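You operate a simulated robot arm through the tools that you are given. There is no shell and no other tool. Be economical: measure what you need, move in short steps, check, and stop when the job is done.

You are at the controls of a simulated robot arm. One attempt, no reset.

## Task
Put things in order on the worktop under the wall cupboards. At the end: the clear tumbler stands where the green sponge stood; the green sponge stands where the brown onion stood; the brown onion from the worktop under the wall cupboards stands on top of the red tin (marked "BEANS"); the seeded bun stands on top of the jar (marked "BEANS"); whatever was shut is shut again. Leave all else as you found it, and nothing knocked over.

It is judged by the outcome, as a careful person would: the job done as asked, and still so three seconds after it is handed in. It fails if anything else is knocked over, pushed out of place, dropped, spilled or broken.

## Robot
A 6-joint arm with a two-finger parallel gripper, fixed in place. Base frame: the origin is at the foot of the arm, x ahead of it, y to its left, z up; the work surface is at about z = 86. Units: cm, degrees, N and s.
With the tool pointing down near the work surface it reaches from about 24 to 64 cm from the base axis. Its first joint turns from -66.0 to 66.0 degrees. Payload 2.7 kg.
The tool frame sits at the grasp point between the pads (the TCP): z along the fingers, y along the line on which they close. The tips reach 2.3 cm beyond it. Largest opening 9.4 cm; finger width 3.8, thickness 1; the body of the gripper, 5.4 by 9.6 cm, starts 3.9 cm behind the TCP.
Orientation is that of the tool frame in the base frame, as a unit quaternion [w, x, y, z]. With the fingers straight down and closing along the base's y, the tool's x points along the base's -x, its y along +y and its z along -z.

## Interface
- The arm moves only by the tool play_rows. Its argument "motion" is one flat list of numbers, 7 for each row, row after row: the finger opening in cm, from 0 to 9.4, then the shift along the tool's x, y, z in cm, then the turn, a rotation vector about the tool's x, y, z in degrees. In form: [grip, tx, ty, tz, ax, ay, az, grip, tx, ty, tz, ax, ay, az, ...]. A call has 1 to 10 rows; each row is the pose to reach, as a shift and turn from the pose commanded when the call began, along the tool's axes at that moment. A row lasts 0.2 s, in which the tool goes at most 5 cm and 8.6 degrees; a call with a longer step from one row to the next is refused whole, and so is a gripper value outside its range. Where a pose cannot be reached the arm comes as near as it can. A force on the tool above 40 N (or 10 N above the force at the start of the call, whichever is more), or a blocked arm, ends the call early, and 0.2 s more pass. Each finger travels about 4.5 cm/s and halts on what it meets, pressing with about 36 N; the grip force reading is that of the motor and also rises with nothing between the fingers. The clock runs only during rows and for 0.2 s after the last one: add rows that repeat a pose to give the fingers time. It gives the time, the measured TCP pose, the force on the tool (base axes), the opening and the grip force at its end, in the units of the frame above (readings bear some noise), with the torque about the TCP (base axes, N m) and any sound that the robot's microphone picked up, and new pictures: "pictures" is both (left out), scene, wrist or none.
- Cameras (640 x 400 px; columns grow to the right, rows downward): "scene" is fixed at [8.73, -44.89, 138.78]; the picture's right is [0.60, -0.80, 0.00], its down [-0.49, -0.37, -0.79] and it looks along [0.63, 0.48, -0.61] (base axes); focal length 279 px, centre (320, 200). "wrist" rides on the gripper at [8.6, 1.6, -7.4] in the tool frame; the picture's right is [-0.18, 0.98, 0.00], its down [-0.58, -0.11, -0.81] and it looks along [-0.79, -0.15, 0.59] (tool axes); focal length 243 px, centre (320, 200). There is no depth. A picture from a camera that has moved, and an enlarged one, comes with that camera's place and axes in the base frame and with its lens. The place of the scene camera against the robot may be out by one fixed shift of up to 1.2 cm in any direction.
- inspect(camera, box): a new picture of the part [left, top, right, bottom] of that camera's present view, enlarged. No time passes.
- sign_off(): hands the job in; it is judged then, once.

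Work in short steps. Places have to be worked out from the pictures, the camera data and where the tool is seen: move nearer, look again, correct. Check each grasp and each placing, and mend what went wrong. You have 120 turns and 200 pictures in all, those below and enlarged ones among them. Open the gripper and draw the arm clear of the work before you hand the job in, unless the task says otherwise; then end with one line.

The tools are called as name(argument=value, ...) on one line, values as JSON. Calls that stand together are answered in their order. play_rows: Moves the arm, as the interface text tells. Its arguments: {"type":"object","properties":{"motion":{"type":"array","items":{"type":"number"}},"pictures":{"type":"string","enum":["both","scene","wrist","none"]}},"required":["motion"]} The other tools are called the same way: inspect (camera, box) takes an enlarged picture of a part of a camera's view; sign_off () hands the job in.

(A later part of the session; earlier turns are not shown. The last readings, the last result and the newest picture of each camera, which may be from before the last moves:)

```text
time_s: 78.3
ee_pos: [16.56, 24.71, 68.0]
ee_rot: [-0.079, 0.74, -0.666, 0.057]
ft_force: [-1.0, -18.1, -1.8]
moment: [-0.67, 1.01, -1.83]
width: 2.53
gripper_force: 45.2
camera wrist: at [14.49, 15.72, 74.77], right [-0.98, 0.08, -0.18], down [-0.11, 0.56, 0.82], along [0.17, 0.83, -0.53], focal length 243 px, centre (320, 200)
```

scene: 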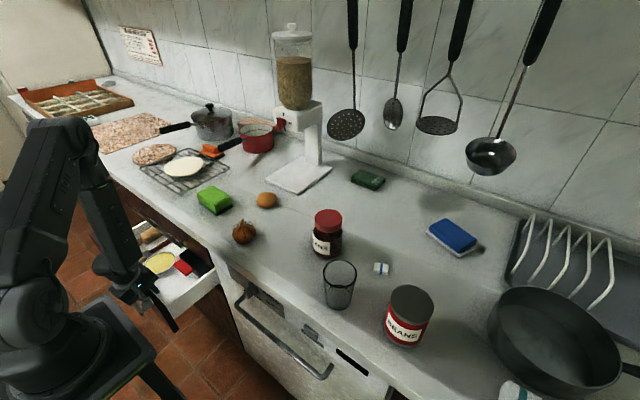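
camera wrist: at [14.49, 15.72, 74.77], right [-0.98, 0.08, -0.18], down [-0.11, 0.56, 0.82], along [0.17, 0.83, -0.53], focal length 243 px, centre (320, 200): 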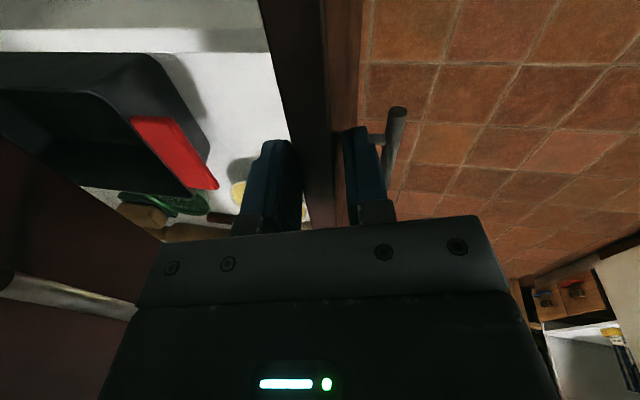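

Open further to ~17 cm. Now release upward and look in.

play_rows(motion=[3.5, 0, 0, 0, 0, 0, 0, 4.5, 0, 0, 0, 0, 0, 0, 4.5, 0, 0, -4, 0, 0, 0, 4.5, 0, 0, -8, 0, 0, 0, 4.5, 0, 0, -12.5, 0, 0, 0, 4.5, 0, 0, -17, 0, 0, 0, 4.5, 0, 0, -20, 0, 0, 0], pictures="both")

inspect(camera="scene", box=[110, 200, 250, 320])

inspect(camera="wrist", box=[100, 0, 400, 190])

```text
time_s: 80.0
ee_pos: [15.81, 26.29, 85.01]
ee_rot: [-0.085, 0.741, -0.664, 0.054]
ft_force: [0.0, -0.4, -0.3]
moment: [0.02, -0.01, 0.0]
width: 4.49
gripper_force: 0.0
out of reach, approached as far as the arm can: row 6, 7
camera wrist: at [13.61, 17.18, 91.7], right [-0.98, 0.08, -0.19], down [-0.12, 0.55, 0.83], along [0.17, 0.83, -0.53], focal length 243 px, centre (320, 200)
```

scene: 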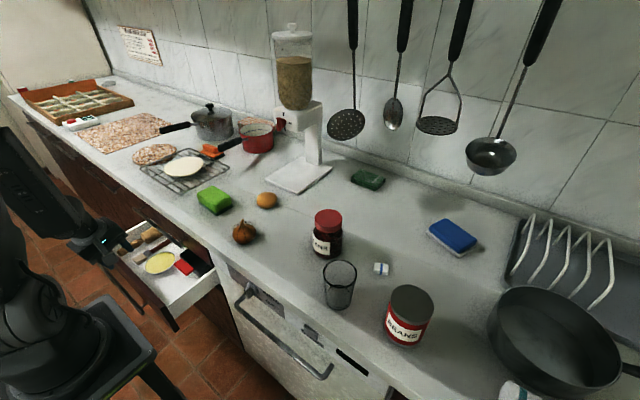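
wrist: 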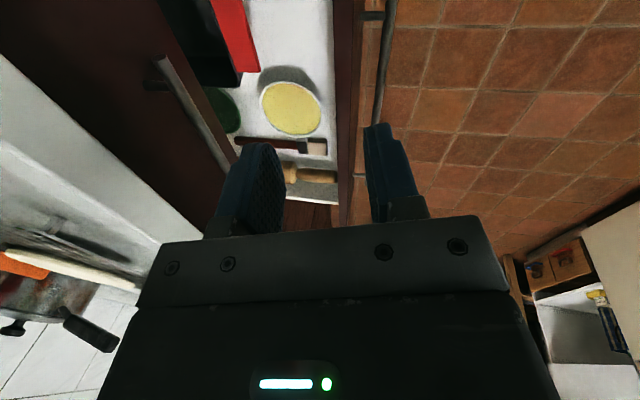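

```text
3.33 times, centred on (180, 260) of scene
camera zoom: at [8.73, -44.89, 138.78], right [0.6, -0.8, 0.0], down [-0.49, -0.37, -0.79], along [0.63, 0.48, -0.61], focal length 929 px, centre (787, 0)
```

zoom: 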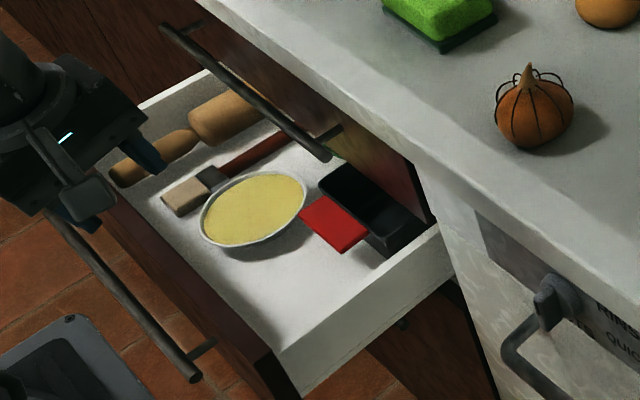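

```text
2.11 times, centred on (250, 95) of wrist
camera zoom: at [13.61, 17.18, 91.7], right [-0.98, 0.08, -0.19], down [-0.12, 0.55, 0.83], along [0.17, 0.83, -0.53], focal length 511 px, centre (467, 421)
```

zoom: 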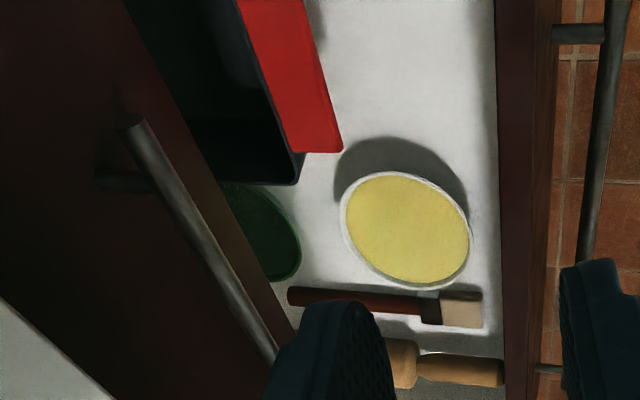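

Baking things only in the visible front. To see the rear of this drawer I'll put the wrist camera low, looking horizontally in under the top drawer.

play_rows(motion=[3, 0, -0.9, -0.1, 1.47, -2.07, 7.63, 2, 0.1, -1.7, -0.2, 2.94, -4.1, 15.3, 1, 0.1, -2.6, -0.3, 4.4, -6.2, 22.9, 0, 0.1, -3.5, -0.4, 5.9, -8.3, 30.5, 0, 0.1, -4.3, -0.5, 7.35, -10.3, 38.1, 0, 0.2, -5.2, -0.6, 8.8, -12.4, 45.8, 0, 0.2, -6.1, -0.7, 10.3, -14.5, 53.4, 0, 0.2, -7, -0.8, 11.8, -16.6, 61, 0, 0.2, -7.8, -0.9, 13.2, -18.6, 68.7, 0, 0.25, -8.7, -1, 14.7, -20.7, 76.3], pictures="wrist")

```text
time_s: 82.2
ee_pos: [24.0, 26.84, 87.21]
ee_rot: [0.296, -0.156, 0.941, 0.053]
ft_force: [-0.6, -0.1, -0.6]
moment: [0.01, 0.0, 0.02]
width: 0.01
gripper_force: 35.8
camera wrist: at [12.7, 24.68, 88.51], right [-0.18, 0.98, 0.11], down [0.05, -0.1, 0.99], along [0.98, 0.18, -0.03], focal length 243 px, centre (320, 200)
```

wrist: 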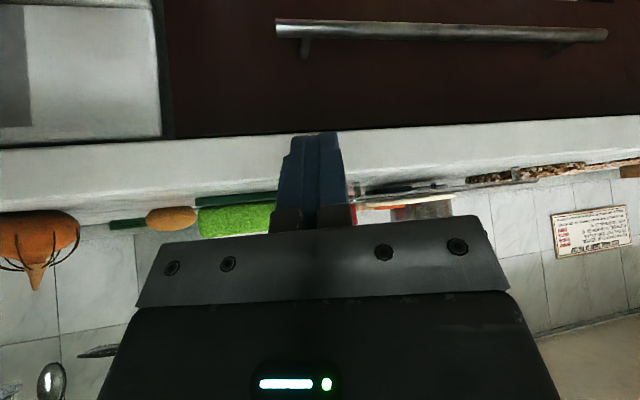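

play_rows(motion=[0, 2.1, 0.1, 3.8, 0, 0, 0, 0, 4.2, 0.2, 7.6, 0, 0, 0, 0, 6.4, 0.3, 11.4, 0, 0, 0, 0, 8.5, 0.4, 15.1, 0, 0, 0], pictures="wrist")

inspect(camera="wrist", box=[120, 0, 600, 240])

```text
time_s: 83.1
ee_pos: [29.06, 31.95, 76.84]
ee_rot: [0.302, -0.16, 0.939, 0.033]
ft_force: [-29.2, -21.2, 50.4]
moment: [-0.66, -0.32, -0.5]
width: 0.0
gripper_force: 36.2
out of reach, approached as far as the arm can: row 1, 2, 3, 4
stopped in row 4: the force on the tool passed its limit at 200 N (the readings are from after the stop); the commanded pose is now the measured one
camera wrist: at [17.75, 29.89, 77.86], right [-0.17, 0.98, 0.07], down [0.03, -0.07, 1.0], along [0.98, 0.17, -0.02], focal length 243 px, centre (320, 200)
```

wrist: 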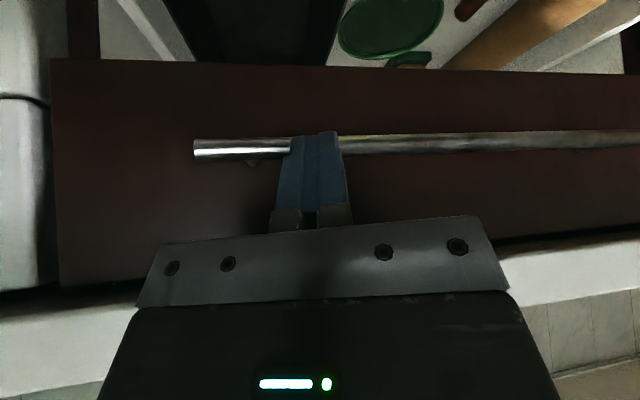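

```text
1.33 times, centred on (360, 120) of wrist
camera zoom: at [17.75, 29.89, 77.86], right [-0.17, 0.98, 0.07], down [0.03, -0.07, 1.0], along [0.98, 0.17, -0.02], focal length 324 px, centre (267, 307)
```

zoom: 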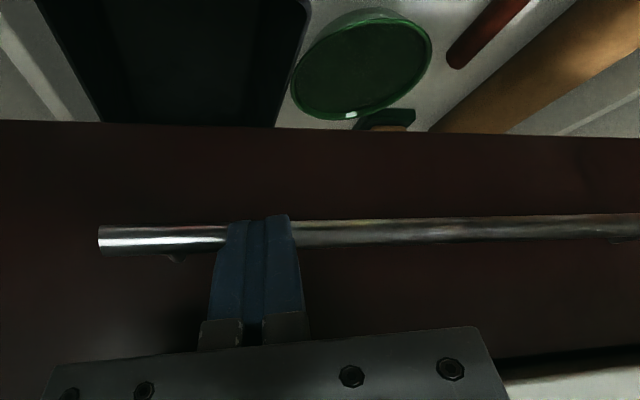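

That pressed the bar because of reach limits. Back off at once, then try a reachable pose further out at y≈36, more yawed.

play_rows(motion=[0, 1.2, 1.1, -1.2, 0, 0, 0, 0, 2.43, 2.3, -2.45, 0, 0, 0, 0, 3.2, 3.2, -1.2, -3, 0, -4, 0, 4.2, 4.1, 1.2, -6, 0, -8, 0, 5.2, 5, 3.6, -9, 0, -12], pictures="wrist")

```text
time_s: 84.3
ee_pos: [26.37, 37.17, 71.24]
ee_rot: [0.289, -0.282, 0.912, 0.064]
ft_force: [0.2, -0.8, 0.5]
moment: [0.01, 0.03, 0.03]
width: 0.0
gripper_force: 36.2
out of reach, approached as far as the arm can: row 3, 4, 5
camera wrist: at [16.0, 32.36, 72.51], right [-0.42, 0.91, 0.06], down [0.06, -0.04, 1.0], along [0.91, 0.42, -0.03], focal length 243 px, centre (320, 200)
```

wrist: 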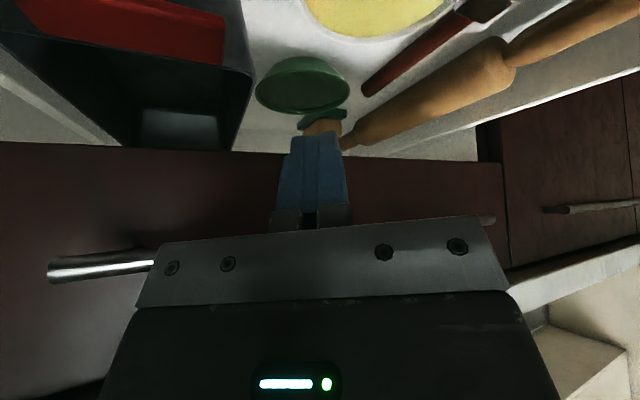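

inspect(camera="wrist", box=[220, 60, 480, 190])

```text
2.46 times, centred on (350, 125) of wrist
camera zoom: at [16.0, 32.36, 72.51], right [-0.42, 0.91, 0.06], down [0.06, -0.04, 1.0], along [0.91, 0.42, -0.03], focal length 597 px, centre (246, 385)
```

zoom: 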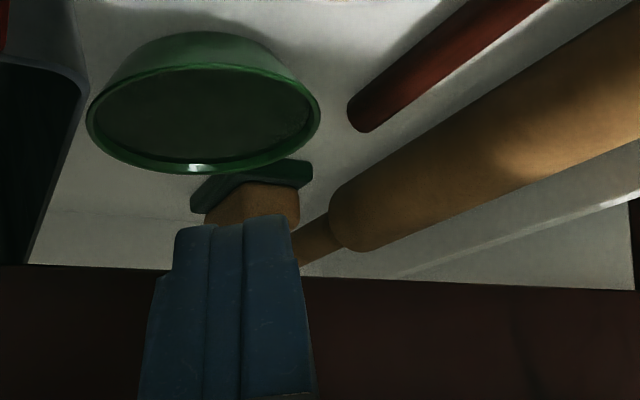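

A tan/green sponge sits at the rear; the fingers hide a patch. Yaw a little to clear that patch.

play_rows(motion=[0, 0, -1, 0, 4.2, 0, 5.6, 0, 0, -2, 0, 7.8, 0, 10.4], pictures="wrist")

inspect(camera="wrist", box=[220, 60, 480, 190])

```text
time_s: 84.9
ee_pos: [27.79, 35.68, 71.49]
ee_rot: [0.299, -0.175, 0.937, 0.035]
ft_force: [0.0, -1.2, 0.6]
moment: [0.03, 0.0, -0.01]
width: 0.0
gripper_force: 35.6
out of reach, approached as far as the arm can: row 1
camera wrist: at [16.51, 33.4, 72.46], right [-0.2, 0.98, 0.07], down [0.04, -0.06, 1.0], along [0.98, 0.21, -0.02], focal length 243 px, centre (320, 200)
```

wrist: 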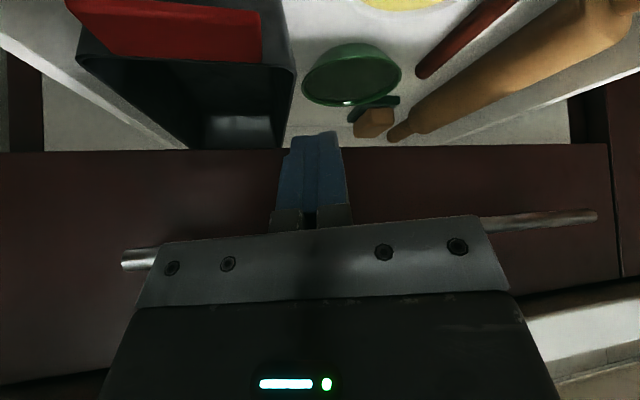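

```text
2.46 times, centred on (350, 125) of wrist
camera zoom: at [16.51, 33.4, 72.46], right [-0.2, 0.98, 0.07], down [0.04, -0.06, 1.0], along [0.98, 0.21, -0.02], focal length 597 px, centre (246, 385)
```

zoom: 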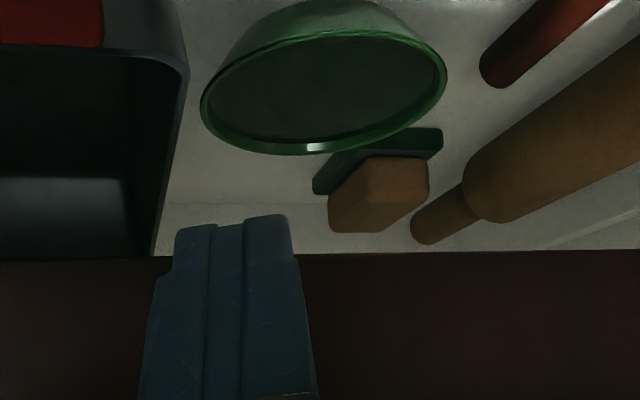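

No bun here either (full contents seen). I'll close this drawer the same way as before: rise, turn, pinch the panel, push in.

play_rows(motion=[0, 2.26, 1.03, -1.7, 0, 0, 0, 0, 2.8, 0.8, -4.6, 0, 0, 0, 0, 1, -1.1, -8.2, 0, 0, 0, 2, -0.9, -3, -11.8, 0, 0, 0, 4, -2.7, -4.9, -15.5, 0, 0, 0, 6, -4.2, -5.8, -18, 0, 0, 0], pictures="none")

play_rows(motion=[7, 0, 0, 0, -1.5, 2.1, -7.6, 8, 0, 0, 0, -2.9, 4.1, -15.3, 9.4, 0, 0, 0, -4.4, 6.2, -22.9, 9.4, 0, 0, 0, -5.9, 8.3, -30.5, 9.4, 0, 0, 0, -7.4, 10.3, -38.1, 9.4, 0, 0, 0, -8.8, 12.4, -45.8, 9.4, 0, 0, 0, -10.3, 14.5, -53.4, 9.4, 0, 0, 0, -11.8, 16.6, -61, 9.4, 0, 0, 0, -13.2, 18.6, -68.7, 9.4, 0, 0, 0, -14.7, 20.7, -76.3], pictures="wrist")

```text
time_s: 86.3
ee_pos: [22.82, 28.31, 88.66]
ee_rot: [0.299, -0.175, 0.937, 0.039]
ft_force: [-0.5, -0.8, 0.0]
moment: [0.01, -0.01, 0.03]
width: 5.99
gripper_force: 0.0
out of reach, approached as far as the arm can: row 1, 2, 3
```

```text
time_s: 88.5
ee_pos: [22.94, 28.24, 88.54]
ee_rot: [-0.075, 0.75, -0.653, 0.072]
ft_force: [0.1, -0.6, 0.8]
moment: [-0.03, -0.04, 0.02]
width: 9.4
gripper_force: 0.0
camera wrist: at [20.91, 19.34, 95.58], right [-0.98, 0.05, -0.21], down [-0.14, 0.58, 0.81], along [0.16, 0.82, -0.56], focal length 243 px, centre (320, 200)
```

wrist: 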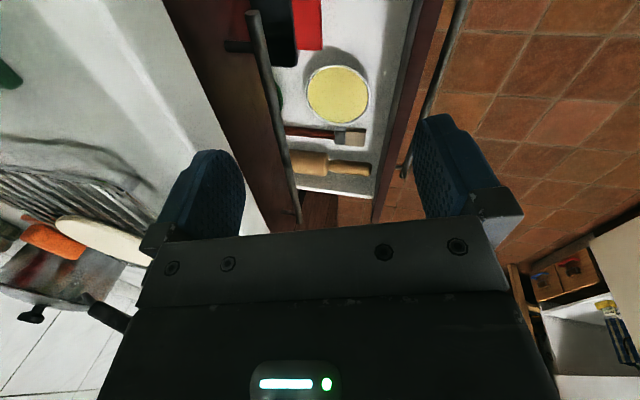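

play_rows(motion=[9.4, 0.8, 2.3, -0.5, 0, 0, 0, 9.4, 1.58, 4.56, -0.95, 0, 0, 0, 9.4, 1.55, 5.5, 3.5, 0, 0, 0, 9.4, 1.5, 6.5, 8, 0, 0, 0, 9.4, 1.45, 7.5, 12.5, 0, 0, 0, 9.4, 1.4, 8.3, 16.5, 0, 0, 0, 9.4, 1.37, 8.74, 18.9, 0, 0, 0], pictures="wrist")

```text
time_s: 90.1
ee_pos: [18.57, 26.0, 67.87]
ee_rot: [-0.076, 0.749, -0.654, 0.072]
ft_force: [-0.8, 1.3, -0.9]
moment: [-0.01, 0.0, 0.01]
width: 9.41
gripper_force: 0.1
out of reach, approached as far as the arm can: row 1, 2
camera wrist: at [16.62, 17.11, 75.05], right [-0.98, 0.05, -0.21], down [-0.14, 0.58, 0.81], along [0.16, 0.82, -0.55], focal length 243 px, centre (320, 200)
```

wrist: 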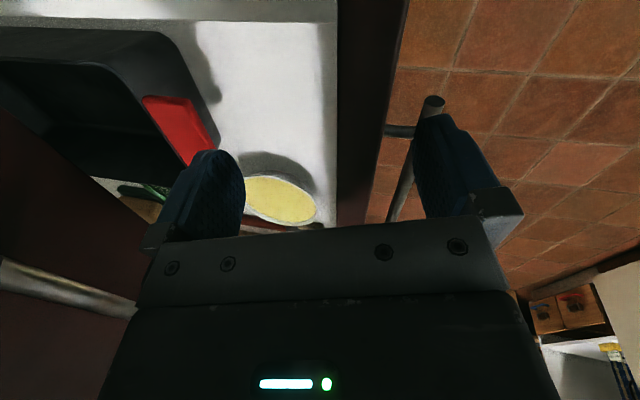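

play_rows(motion=[9.4, 0.2, -1.45, 0.3, 0, 0, 0, 8, 0.4, -2.9, 0.6, 0, 0, 0, 6.5, 0.6, -4.3, 0.9, 0, 0, 0, 5, 0.8, -5.6, 1.2, 0, 0, 0, 3.5, 0.95, -6.6, 1.4, 0, 0, 0, 3.5, 1, -7, 1.5, 0, 0, 0, 4.5, 0.95, -6.7, 0, 0, 0, 0, 4.5, 0.95, -6.7, -4.5, 0, 0, 0, 3, 0.5, -3.5, -8, 0, 0, 0, 1, 0, 0, -11, 0, 0, 0], pictures="wrist")

```text
time_s: 92.3
ee_pos: [16.33, 25.74, 78.88]
ee_rot: [-0.076, 0.749, -0.654, 0.073]
ft_force: [0.7, -0.5, -0.2]
moment: [0.03, 0.01, 0.0]
width: 1.0
gripper_force: 0.1
camera wrist: at [14.38, 16.84, 85.85], right [-0.98, 0.05, -0.21], down [-0.14, 0.58, 0.81], along [0.16, 0.82, -0.56], focal length 243 px, centre (320, 200)
```

wrist: 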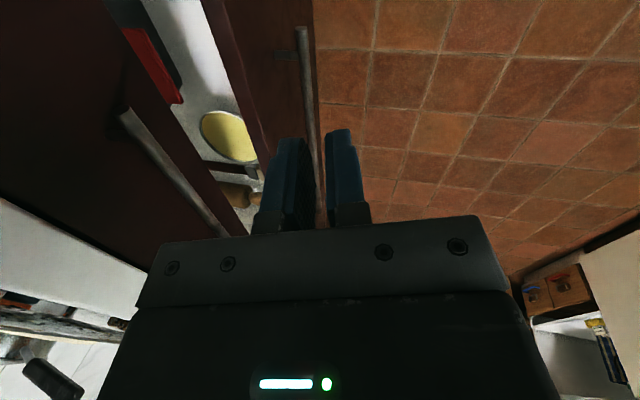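

play_rows(motion=[0, 0, 0, -0.5, 7, -1.55, -2.95, 0, 0, 0, -1, 14, -3.1, -5.9, 0, 0, 0, -1, 21, -4.65, -8.85, 0, 0, 0, -1, 28, -6.2, -11.8, 0, 0, 0, -1, 35, -7.75, -14.7, 0, 0, 0, -1, 41.8, -9.3, -17.7], pictures="wrist")

```text
time_s: 93.7
ee_pos: [18.03, 26.41, 78.84]
ee_rot: [-0.377, 0.766, -0.456, 0.251]
ft_force: [0.3, -0.2, -0.3]
moment: [0.0, 0.01, -0.02]
width: 0.01
gripper_force: 35.8
out of reach, approached as far as the arm can: row 3, 4, 5, 6
camera wrist: at [15.7, 15.73, 82.25], right [-0.58, -0.13, -0.8], down [-0.8, 0.27, 0.54], along [0.14, 0.95, -0.26], focal length 243 px, centre (320, 200)
```

wrist: 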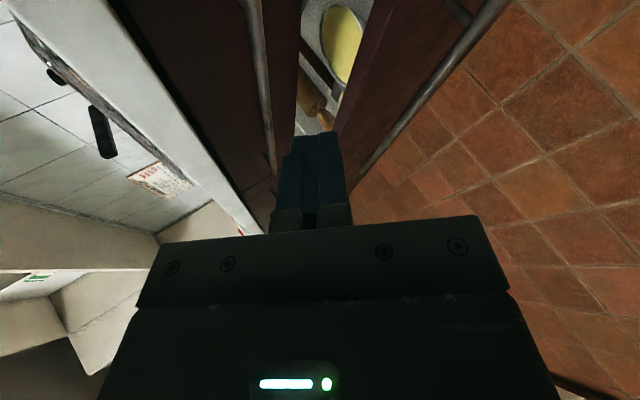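

play_rows(motion=[0, -1, 2.3, 2.8, 0, 0, 0, 0, -2, 4.5, 5.5, 0, 0, 0, 0, -3, 6.7, 8.3, 0, 0, 0, 0, -3.8, 8.8, 11, 0, 0, 0], pictures="wrist")

```text
time_s: 94.7
ee_pos: [20.33, 30.96, 65.06]
ee_rot: [-0.377, 0.766, -0.456, 0.251]
ft_force: [0.7, -0.7, 0.4]
moment: [0.01, 0.02, -0.03]
width: 0.01
gripper_force: 36.5
out of reach, approached as far as the arm can: row 3, 4
camera wrist: at [17.95, 20.24, 68.45], right [-0.59, -0.13, -0.8], down [-0.8, 0.27, 0.54], along [0.14, 0.95, -0.26], focal length 243 px, centre (320, 200)
```

wrist: 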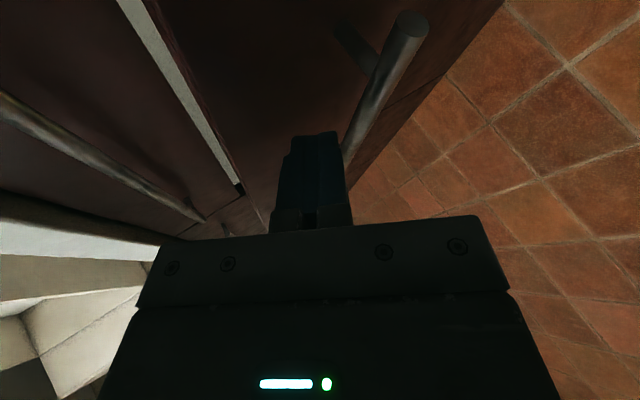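

play_rows(motion=[0, 0.6, -0.66, 0.95, 0, 0, 0, 0, 1.2, -1.3, 1.9, 0, 0, 0, 0, 1.8, -2, 2.85, 0, 0, 0, 0, 2.4, -2.65, 3.8, 0, 0, 0, 0, 3, -3.3, 4.75, 0, 0, 0, 0, 3.6, -4, 5.7, 0, 0, 0, 0, 4.2, -4.6, 6.6, 0, 0, 0, 0, 4.7, -5.2, 7.4, 0, 0, 0, 0, 5.1, -5.6, 8, 0, 0, 0], pictures="scene")

inspect(camera="scene", box=[110, 180, 270, 320])

```text
time_s: 96.7
ee_pos: [31.21, 30.86, 65.09]
ee_rot: [-0.376, 0.766, -0.457, 0.251]
ft_force: [-1.7, -1.0, 1.6]
moment: [-0.03, -0.05, -0.05]
width: 0.02
gripper_force: 35.7
```

scene: 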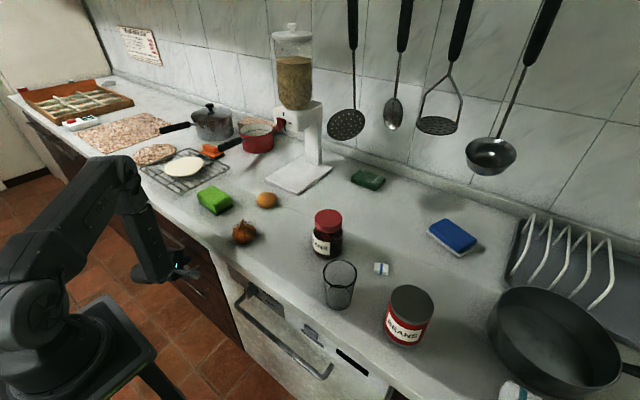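

```text
2.86 times, centred on (190, 250) of scene
camera zoom: at [8.72, -44.9, 138.78], right [0.6, -0.8, 0.0], down [-0.49, -0.37, -0.79], along [0.63, 0.48, -0.61], focal length 797 px, centre (691, 57)
```

zoom: 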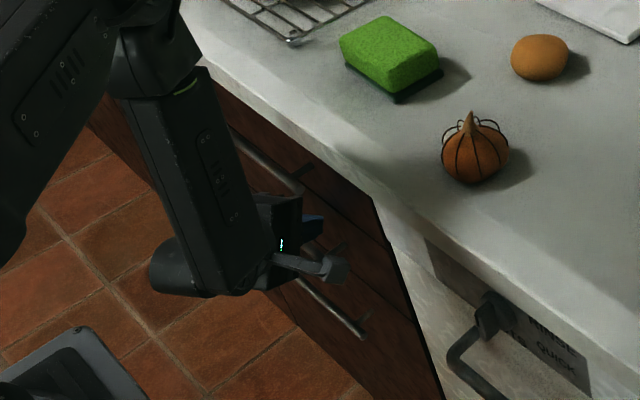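

Both drawers shut. Same manoeuvre for the bottom drawer (handle z≈47.7).

play_rows(motion=[0, -1.4, 1.6, -2.2, 0, 0, 0, 1, -3, 3.3, -4.7, 0, 0, 0, 2, -2.7, 6.2, -2.6, 0, 0, 0, 3, -2.4, 9.1, -0.6, 0, 0, 0, 4, -2.1, 12, 1.5, 0, 0, 0, 4, -1.9, 14.7, 3.5, 0, 0, 0], pictures="both")

```text
time_s: 98.1
ee_pos: [25.46, 29.2, 50.91]
ee_rot: [-0.376, 0.766, -0.457, 0.251]
ft_force: [-0.5, -0.3, 0.5]
moment: [0.0, -0.03, -0.03]
width: 4.0
gripper_force: 0.0
camera wrist: at [23.08, 18.49, 54.35], right [-0.59, -0.13, -0.8], down [-0.8, 0.27, 0.54], along [0.14, 0.95, -0.26], focal length 243 px, centre (320, 200)
```

scene: 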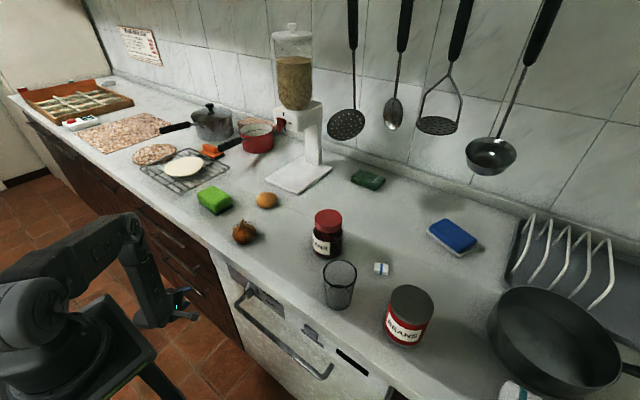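
wrist: 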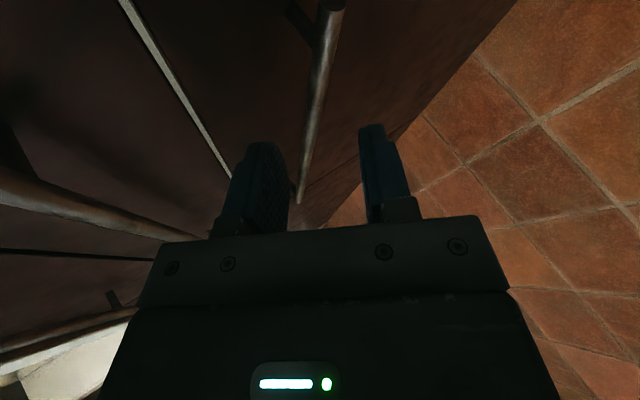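

play_rows(motion=[3.8, 0, -0.4, 1.5, 0, 0, 0, 3.6, 0, -0.6, 3, 0, 0, 0, 3.4, 0, -0.7, 4.5, 0, 0, 0, 3.2, 0, -0.7, 6, 0, 0, 0, 2, 0, -0.7, 6, 0, 0, 0, 1, 0, -0.7, 6, 0, 0, 0, 0, 0, -0.7, 6, 0, 0, 0], pictures="wrist")

```text
time_s: 99.7
ee_pos: [29.85, 31.15, 47.58]
ee_rot: [-0.37, 0.769, -0.458, 0.248]
ft_force: [-17.5, 4.6, -33.0]
moment: [1.75, 0.52, -0.18]
width: 2.43
gripper_force: 40.6
camera wrist: at [27.47, 20.49, 51.24], right [-0.6, -0.14, -0.79], down [-0.79, 0.27, 0.55], along [0.14, 0.95, -0.27], focal length 243 px, centre (320, 200)
```

wrist: 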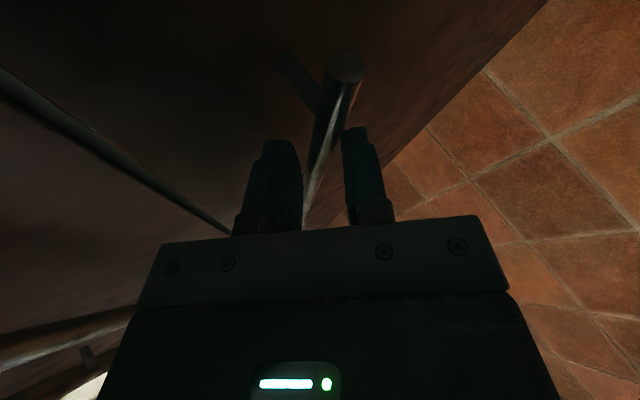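

Gripped. Pull the bottom drawer out.

play_rows(motion=[0, -0.4, 0.5, -0.73, 0, 0, 0, 0, -0.9, 1.0, -1.5, 0, 0, 0, 0, -1.4, 1.5, -2.2, 0, 0, 0, 0, -1.85, 2.05, -2.9, 0, 0, 0, 0, -2.3, 2.55, -3.65, 0, 0, 0, 0, -2.75, 3.05, -4.4, 0, 0, 0, 0, -3.2, 3.55, -5.1, 0, 0, 0, 0, -3.65, 4.05, -5.8, 0, 0, 0, 0, -4.1, 4.6, -6.55, 0, 0, 0], pictures="scene")

inspect(camera="scene", box=[110, 200, 270, 340])

```text
time_s: 101.7
ee_pos: [21.29, 31.45, 48.06]
ee_rot: [-0.377, 0.766, -0.457, 0.251]
ft_force: [0.7, -0.3, 0.4]
moment: [0.01, 0.02, -0.01]
width: 0.01
gripper_force: 42.2
```

scene: 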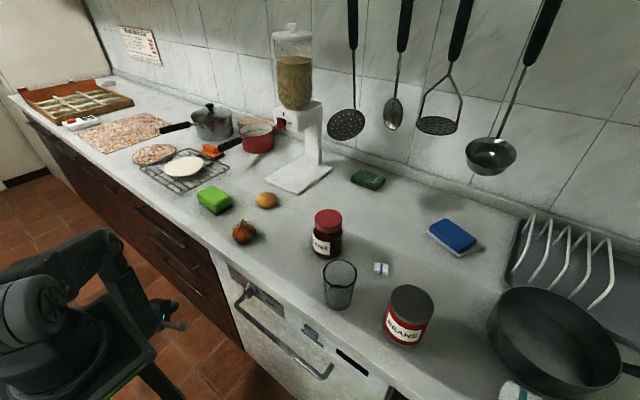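

```text
2.86 times, centred on (190, 270) of scene
camera zoom: at [8.73, -44.89, 138.78], right [0.6, -0.8, 0.0], down [-0.49, -0.37, -0.79], along [0.63, 0.48, -0.61], focal length 797 px, centre (691, 0)
```

zoom: 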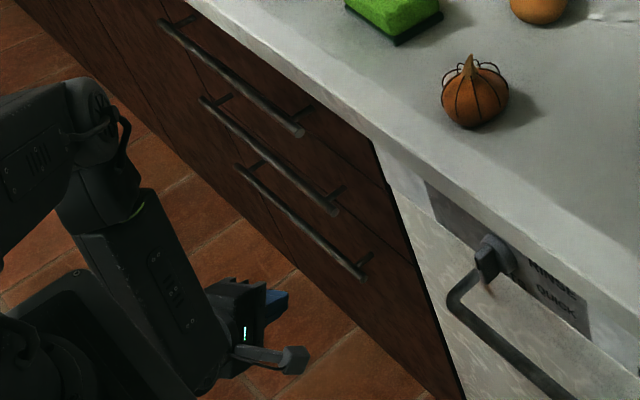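

It slipped (pads were skewed to the bar). I'll square the closing axis to the bar by turning ~19° about the tool axis and regrip.

play_rows(motion=[2, 2, -1.9, 0.6, 0, 0, 6.2, 4, 4, -3.7, 1.3, 0, 0, 12.4, 4, 4, -3.7, 1.3, 0, 0, 18.7, 3.6, 4, -3.65, 3, 0, 0, 18.7, 3.2, 3.9, -3.6, 4.8, 0, 0, 18.7, 2.9, 3.85, -3.55, 6.6, 0, 0, 18.7], pictures="wrist")

```text
time_s: 103.1
ee_pos: [29.62, 31.4, 47.25]
ee_rot: [-0.412, 0.682, -0.575, 0.185]
ft_force: [0.0, -0.6, -0.2]
moment: [-0.02, 0.01, -0.01]
width: 2.91
gripper_force: 0.0
camera wrist: at [25.48, 20.79, 48.43], right [-0.67, 0.17, -0.72], down [-0.67, 0.27, 0.69], along [0.31, 0.95, -0.06], focal length 243 px, centre (320, 200)
```

wrist: 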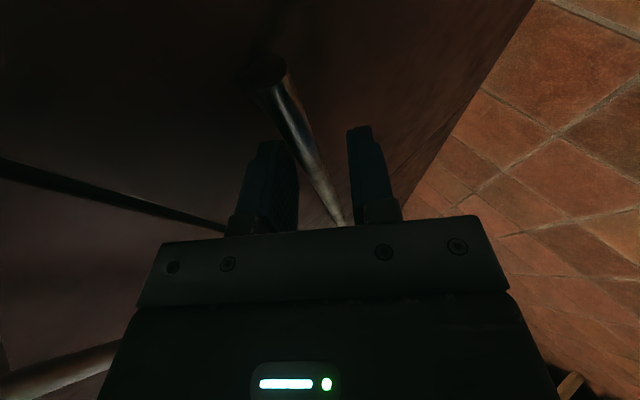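

play_rows(motion=[2, 0, 0, 0, 0, 0, 0, 1, 0, 0, 0, 0, 0, 0, 0, 0, 0, 0, 0, 0, 0, 0, 0, 0, 0, 0, 0, 0], pictures="none")

play_rows(motion=[0, -0.15, 0.33, -0.38, 0, 0, 0, 0, -0.3, 0.65, -0.75, 0, 0, 0, 0, -0.55, 1.3, -1.5, 0, 0, 0, 0, -0.85, 2.0, -2.25, 0, 0, 0], pictures="scene")

```text
time_s: 104.1
ee_pos: [29.72, 31.62, 47.3]
ee_rot: [-0.414, 0.681, -0.574, 0.188]
ft_force: [1.0, -1.1, 21.6]
moment: [-0.89, -0.26, 0.32]
width: 1.2
gripper_force: 45.1
```

```text
time_s: 105.1
ee_pos: [26.62, 31.47, 47.38]
ee_rot: [-0.415, 0.681, -0.574, 0.186]
ft_force: [1.7, -2.2, 34.5]
moment: [-0.79, -0.38, 1.06]
width: 1.18
gripper_force: 45.0
```

scene: 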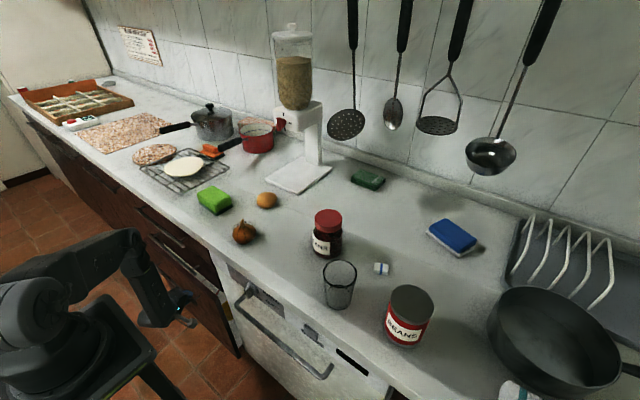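

play_rows(motion=[0, -0.35, 0.2, -0.95, 0, 0, 0, 0, -0.65, 0.85, -1.7, 0, 0, 0, 0, -0.9, 1.5, -2.45, 0, 0, 0, 0, -1.2, 2.15, -3.2, 0, 0, 0, 0, -1.45, 2.8, -3.95, 0, 0, 0, 0, -1.7, 3.3, -4.6, 0, 0, 0], pictures="scene")

inspect(camera="scene", box=[110, 200, 270, 340])

```text
time_s: 105.9
ee_pos: [23.71, 31.4, 47.45]
ee_rot: [-0.409, 0.683, -0.577, 0.184]
ft_force: [-1.2, 3.9, -5.6]
moment: [0.06, 0.15, -0.35]
width: 1.16
gripper_force: 44.4
stopped in row 3: the force on the tool passed its limit at 44 N (the readings are from after the stop); the commanded pose is now the measured one
```

scene: 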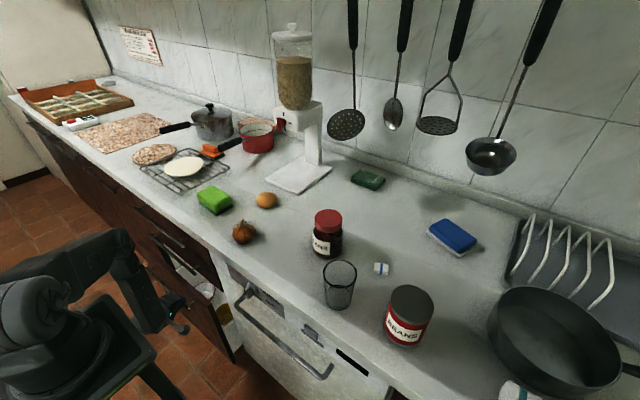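

```text
2.86 times, centred on (190, 270) of scene
camera zoom: at [8.73, -44.89, 138.79], right [0.6, -0.8, 0.0], down [-0.49, -0.37, -0.79], along [0.63, 0.48, -0.61], focal length 797 px, centre (691, 0)
```

zoom: 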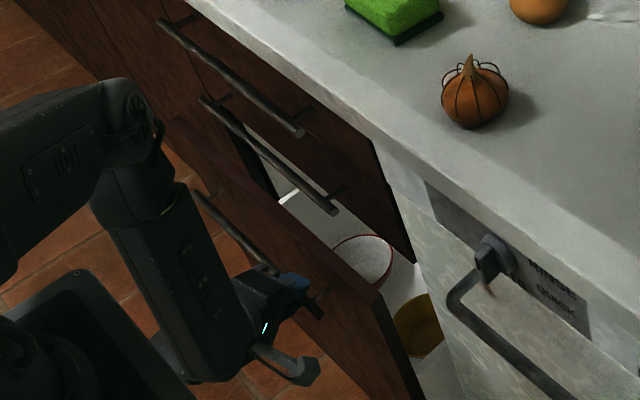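

Contents are appearing (a bowl, something golden). Pull further.

play_rows(motion=[0, -0.27, 0.63, -0.73, 0, 0, 0, 0, -0.55, 1.25, -1.45, 0, 0, 0, 0, -0.8, 1.9, -2.2, 0, 0, 0, 0, -1.1, 2.5, -2.9, 0, 0, 0], pictures="scene")

inspect(camera="scene", box=[130, 220, 270, 340])

```text
time_s: 106.9
ee_pos: [20.37, 31.58, 47.45]
ee_rot: [-0.408, 0.685, -0.577, 0.181]
ft_force: [-1.0, 3.9, -4.2]
moment: [-0.22, 0.1, -0.59]
width: 1.19
gripper_force: 44.8
out of reach, approached as far as the arm can: row 4
stopped in row 4: the force on the tool passed its limit at 44 N (the readings are from after the stop); the commanded pose is now the measured one
```

scene: 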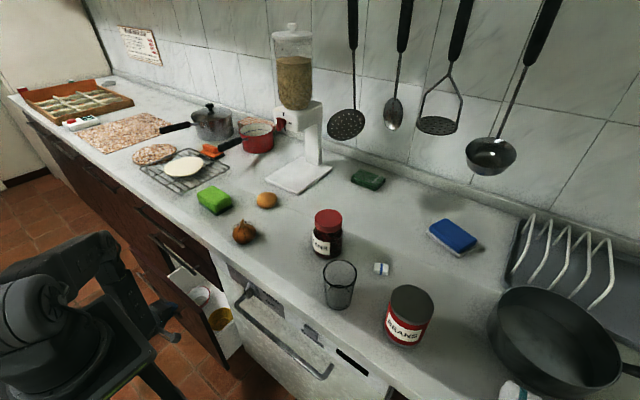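

```text
3.33 times, centred on (200, 280) of scene
camera zoom: at [8.73, -44.88, 138.79], right [0.6, -0.8, 0.0], down [-0.49, -0.37, -0.79], along [0.63, 0.48, -0.61], focal length 929 px, centre (720, -67)
```

zoom: 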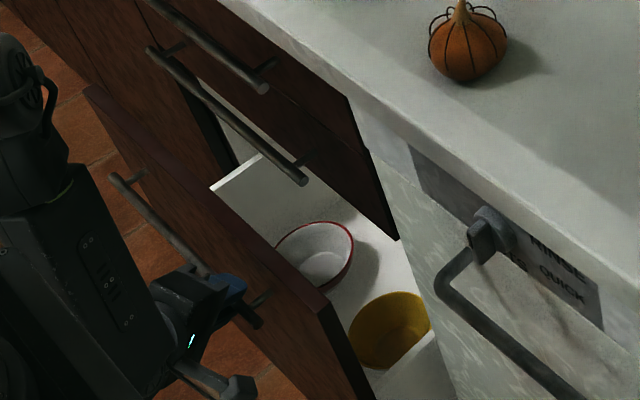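

play_rows(motion=[3, 0, 0, 0, 0, 0, 0, 3.2, 0, 0, 0, 0, 0, 0, 3.2, 0, 0, -2, 0, 0, 0, 3.2, 0, 0, -4.5, 0, 0, 0, 3.2, -0.9, -3.1, -6.8, 0, 0, 0, 3.2, -1.8, -6.2, -9.1, 0, 0, 0, 3.2, -2.7, -9.3, -11.4, 0, 0, 0, 3.2, -3.6, -12.4, -13.7, 0, 0, 0], pictures="wrist")

```text
time_s: 108.7
ee_pos: [19.11, 29.05, 66.01]
ee_rot: [-0.409, 0.685, -0.576, 0.178]
ft_force: [-0.3, 0.2, 0.0]
moment: [0.02, 0.01, -0.02]
width: 3.19
gripper_force: 0.0
out of reach, approached as far as the arm can: row 3, 4, 5, 6, 7, 8
camera wrist: at [14.98, 18.39, 67.31], right [-0.68, 0.17, -0.71], down [-0.67, 0.26, 0.7], along [0.3, 0.95, -0.06], focal length 243 px, centre (320, 200)
```

wrist: 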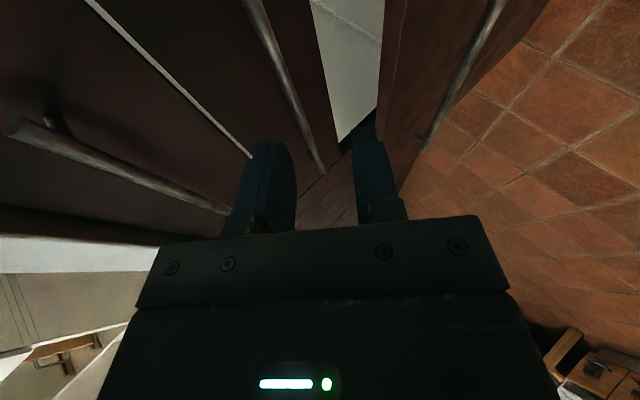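

play_rows(motion=[3, -0.5, -2, -1.4, -8, 0, 0, 3, -1, -4, -2.8, -16, 0, 0, 3, -1.5, -6, -4.2, -24, 0, 0, 3, -2.1, -8, -5.6, -32, 0, 0, 3, -2.7, -9.3, -7, -40, 0, 0, 3, -2.7, -9.3, -7, -48, 0, 0], pictures="wrist")

inspect(camera="scene", box=[130, 220, 270, 360])

```text
time_s: 110.1
ee_pos: [17.99, 32.76, 79.6]
ee_rot: [-0.066, 0.793, -0.605, -0.022]
ft_force: [0.1, -0.8, 0.8]
moment: [0.01, 0.04, -0.01]
width: 3.0
gripper_force: 0.1
out of reach, approached as far as the arm can: row 3, 4, 5, 6
camera wrist: at [18.45, 23.2, 85.9], right [-1.0, -0.08, -0.06], down [-0.09, 0.48, 0.87], along [-0.04, 0.87, -0.48], focal length 243 px, centre (320, 200)
```

wrist: 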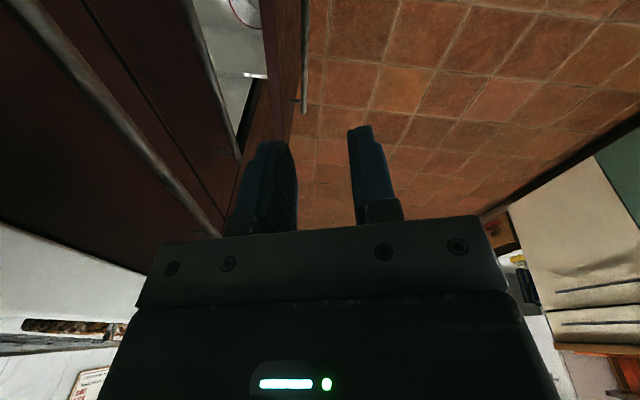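

```text
2.86 times, centred on (200, 290) of scene
camera zoom: at [8.73, -44.89, 138.78], right [0.6, -0.8, 0.0], down [-0.49, -0.37, -0.79], along [0.63, 0.48, -0.61], focal length 797 px, centre (663, -57)
```

zoom: 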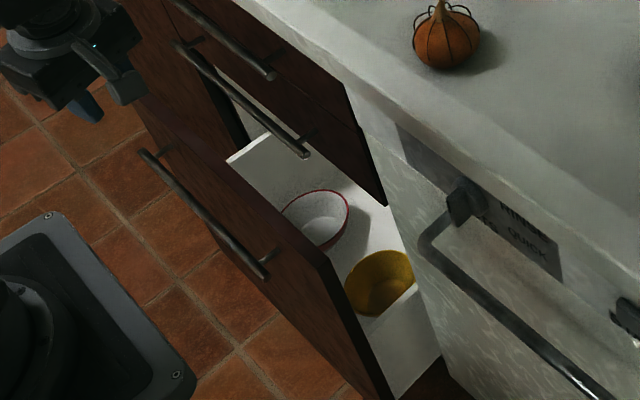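

Two bowls in front. I'll put the wrist camera low again to look to the rear of this drawer.

play_rows(motion=[2, -0.2, -1, 0.1, 2.5, -2.6, 7.4, 1, -0.4, -2, 0.2, 5, -5.2, 14.9, 0, -0.6, -3, 0.3, 7.5, -7.9, 22.3, 0, -0.8, -4, 0.4, 10, -10.5, 29.8, 0, -1, -5, 0.5, 12.4, -13.1, 37.2, 0, -1.2, -6, 0.6, 14.9, -15.7, 44.7, 0, -1.4, -7, 0.7, 17.4, -18.4, 52.1, 0, -1.7, -8, 0.8, 19.9, -21, 59.6, 0, -1.9, -8.8, 0.9, 22.4, -23.6, 67], pictures="none")

play_rows(motion=[0, 2.6, 0, 3.5, 0, 0, 0, 0, 5.2, 0, 7, 0, 0, 0, 0, 7.9, 0, 10.6, 0, 0, 0, 0, 10.5, 0, 14.1, 0, 0, 0, 0, 12.6, 0, 16.9, 0, 0, 0], pictures="wrist")

```text
time_s: 112.1
ee_pos: [27.3, 33.3, 78.08]
ee_rot: [0.297, -0.271, 0.903, 0.15]
ft_force: [-0.3, -0.3, 0.2]
moment: [-0.02, 0.02, 0.04]
width: 0.0
gripper_force: 35.5
out of reach, approached as far as the arm can: row 1
```

```text
time_s: 113.3
ee_pos: [26.68, 35.49, 57.07]
ee_rot: [0.297, -0.272, 0.903, 0.151]
ft_force: [0.8, -0.5, -0.1]
moment: [-0.03, -0.03, -0.01]
width: 0.0
gripper_force: 35.6
out of reach, approached as far as the arm can: row 5
camera wrist: at [16.57, 30.07, 57.68], right [-0.45, 0.87, 0.22], down [0.09, -0.2, 0.97], along [0.89, 0.46, 0.01], focal length 243 px, centre (320, 200)
```

wrist: 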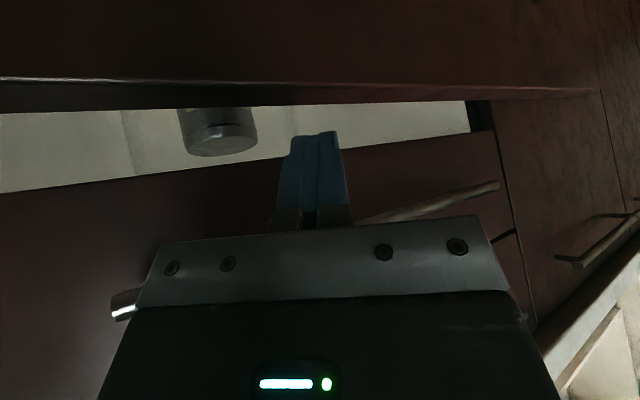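

play_rows(motion=[0, -1.5, 0, -2, 0, 0, 0, 0, -3, 0.5, -4, 0, 0, 0, 0, -4.2, 1, -5.6, 0, 0, 0], pictures="wrist")

inspect(camera="wrist", box=[0, 0, 520, 200])

```text
time_s: 114.1
ee_pos: [26.66, 35.46, 64.19]
ee_rot: [0.296, -0.272, 0.903, 0.15]
ft_force: [0.2, 0.6, 0.5]
moment: [0.01, -0.04, -0.02]
width: 0.01
gripper_force: 36.0
out of reach, approached as far as the arm can: row 3
camera wrist: at [16.52, 29.97, 64.83], right [-0.45, 0.87, 0.22], down [0.09, -0.2, 0.97], along [0.89, 0.46, 0.01], focal length 243 px, centre (320, 200)
```

wrist: 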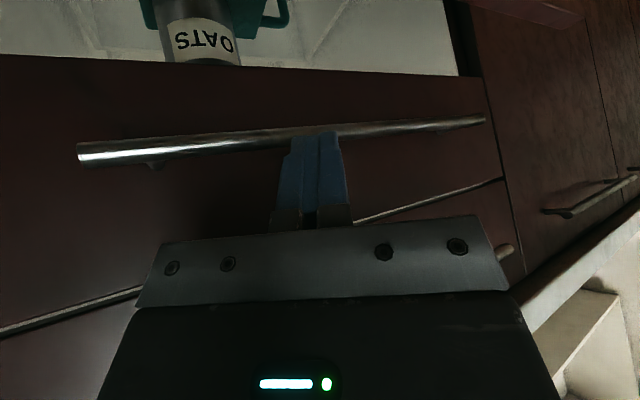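

```text
1.23 times, centred on (260, 100) of wrist
camera zoom: at [16.52, 29.97, 64.83], right [-0.45, 0.87, 0.22], down [0.09, -0.2, 0.97], along [0.89, 0.46, 0.01], focal length 299 px, centre (394, 323)
```

zoom: 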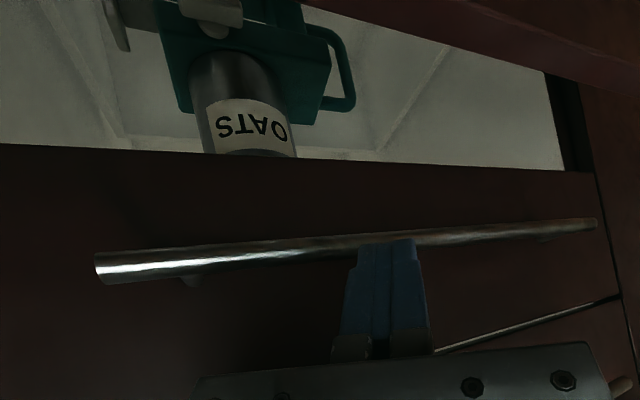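

An "OATS" tin and a green basket lie in the back. Pitch the camera down to see the drawer floor.

play_rows(motion=[0, 0, 0, -1, 0, 8, 0, 0, 0, 0, -2, 0, 16, 0, 0, 0, 0, -3, 0, 24, 0], pictures="wrist")

inspect(camera="wrist", box=[60, 0, 560, 200])

```text
time_s: 114.9
ee_pos: [25.51, 34.11, 66.59]
ee_rot: [0.101, -0.298, 0.945, 0.089]
ft_force: [0.3, 0.3, 0.6]
moment: [0.0, 0.0, 0.0]
width: 0.03
gripper_force: 35.6
camera wrist: at [16.48, 29.08, 71.78], right [-0.42, 0.89, 0.15], down [0.42, 0.04, 0.91], along [0.8, 0.45, -0.39], focal length 243 px, centre (320, 200)
```

wrist: 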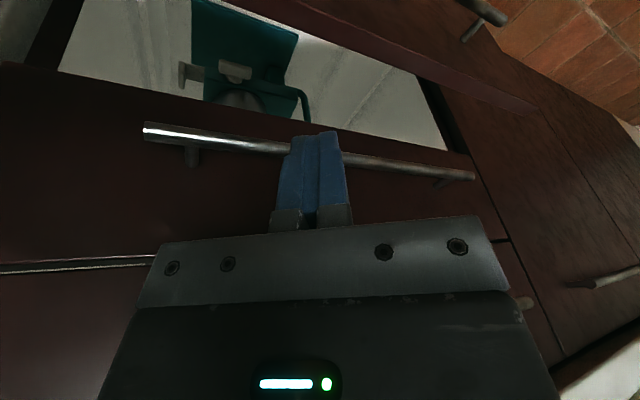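

```text
1.28 times, centred on (310, 100) of wrist
camera zoom: at [16.48, 29.08, 71.78], right [-0.42, 0.89, 0.15], down [0.42, 0.04, 0.91], along [0.8, 0.45, -0.39], focal length 311 px, centre (333, 328)
```

zoom: 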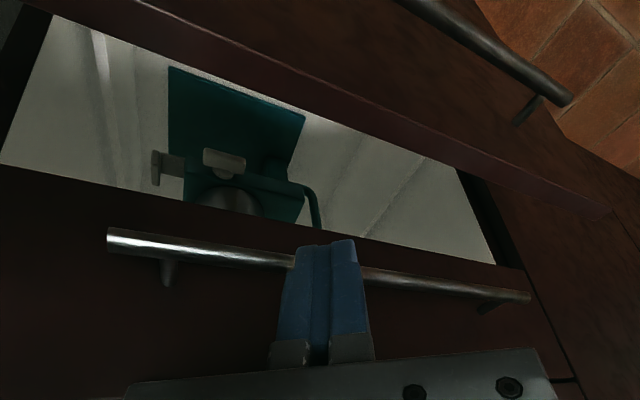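

No bun in the drawers. I'll take one extreme close-up of the golden object before deciding.

inspect(camera="scene", box=[254, 189, 282, 212])

```text
16.00 times, centred on (268, 200) of scene
camera zoom: at [8.73, -44.89, 138.78], right [0.6, -0.8, 0.0], down [-0.49, -0.37, -0.79], along [0.63, 0.48, -0.61], focal length 4461 px, centre (1152, 192)
```

zoom: 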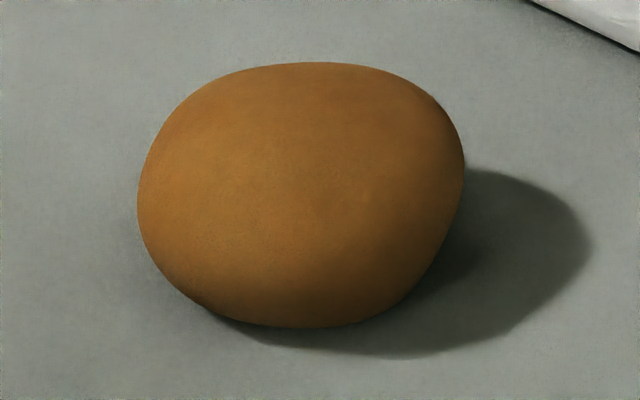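

That is a smooth lumpy thing, probably a potato. The strip right behind the bottom drawer's panel was hidden so far; I'll look straight down into it.

play_rows(motion=[0, -1, 0, -4.2, 0, 0, 0, 0, -1.9, 0, -8.4, 0, 0, 0, 0, -2.9, 0, -12.6, 0, 6, 0, 0, -3.9, 0, -16.8, 0, 13, 0, 0, -4.8, 0, -21, 0, 20, 0, 0, -5.8, 0, -25.2, 0, 27, 0, 0, -6.75, 0, -29.2, 0, 34, 0, 0, -6.75, 0, -29.2, 0, 38, 0], pictures="wrist")

inspect(camera="wrist", box=[120, 0, 560, 200])

```text
time_s: 115.8
ee_pos: [27.58, 31.42, 80.02]
ee_rot: [0.063, -0.293, 0.954, 0.019]
ft_force: [-7.8, 2.1, 2.4]
moment: [-0.19, -0.44, -0.1]
width: 0.01
gripper_force: 35.4
out of reach, approached as far as the arm can: row 3
stopped in row 4: the force on the tool passed its limit at 98 N (the readings are from after the stop); the commanded pose is now the measured one
camera wrist: at [18.66, 27.4, 86.32], right [-0.4, 0.92, 0.02], down [0.45, 0.17, 0.88], along [0.8, 0.36, -0.48], focal length 243 px, centre (320, 200)
```

wrist: 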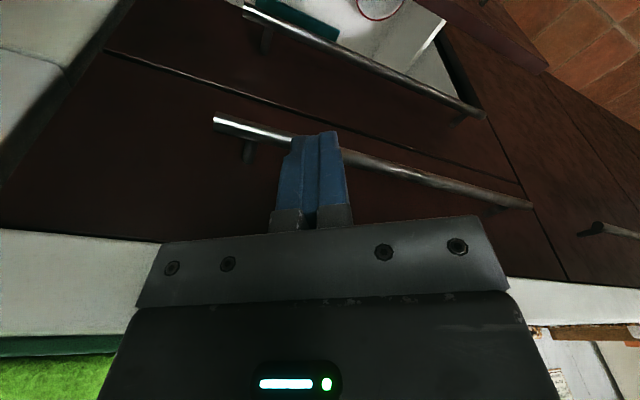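

```text
1.45 times, centred on (340, 100) of wrist
camera zoom: at [18.66, 27.4, 86.32], right [-0.4, 0.92, 0.02], down [0.45, 0.17, 0.88], along [0.8, 0.36, -0.48], focal length 353 px, centre (291, 346)
```

zoom: 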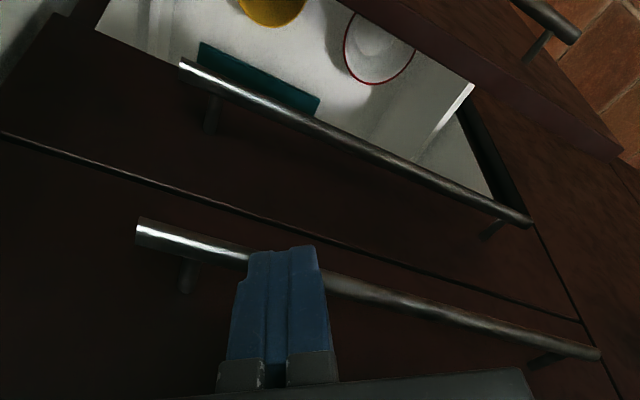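

The whole bottom drawer is visible now: two bowls, scales, oats — no bun. Back away from the bar, tilt forward, and close this drawer.

play_rows(motion=[0, 2.5, 1.7, -0.3, 0, 0, 0, 0, 4.9, 3.4, -0.65, 0, 0, 0, 0, 4.9, 3.4, -0.65, 0, -8.3, 0, 0, 4.9, 3.4, -0.65, 0, -16.6, 0, 0, 4.9, 3.4, -0.65, 0, -25, 0, 0, 4.9, 3.4, -0.65, 0, -33.3, 0, 0, 4.9, 3.4, -0.65, 0, -41.6, 0, 0, 4.9, 3.4, -0.65, 0, -49, 0], pictures="none")

```text
time_s: 117.6
ee_pos: [25.29, 36.51, 85.03]
ee_rot: [0.454, -0.273, 0.842, 0.106]
ft_force: [0.1, -0.2, 0.7]
moment: [0.02, 0.01, 0.0]
width: 0.0
gripper_force: 36.4
out of reach, approached as far as the arm can: row 3, 4, 5, 6, 7, 8
```

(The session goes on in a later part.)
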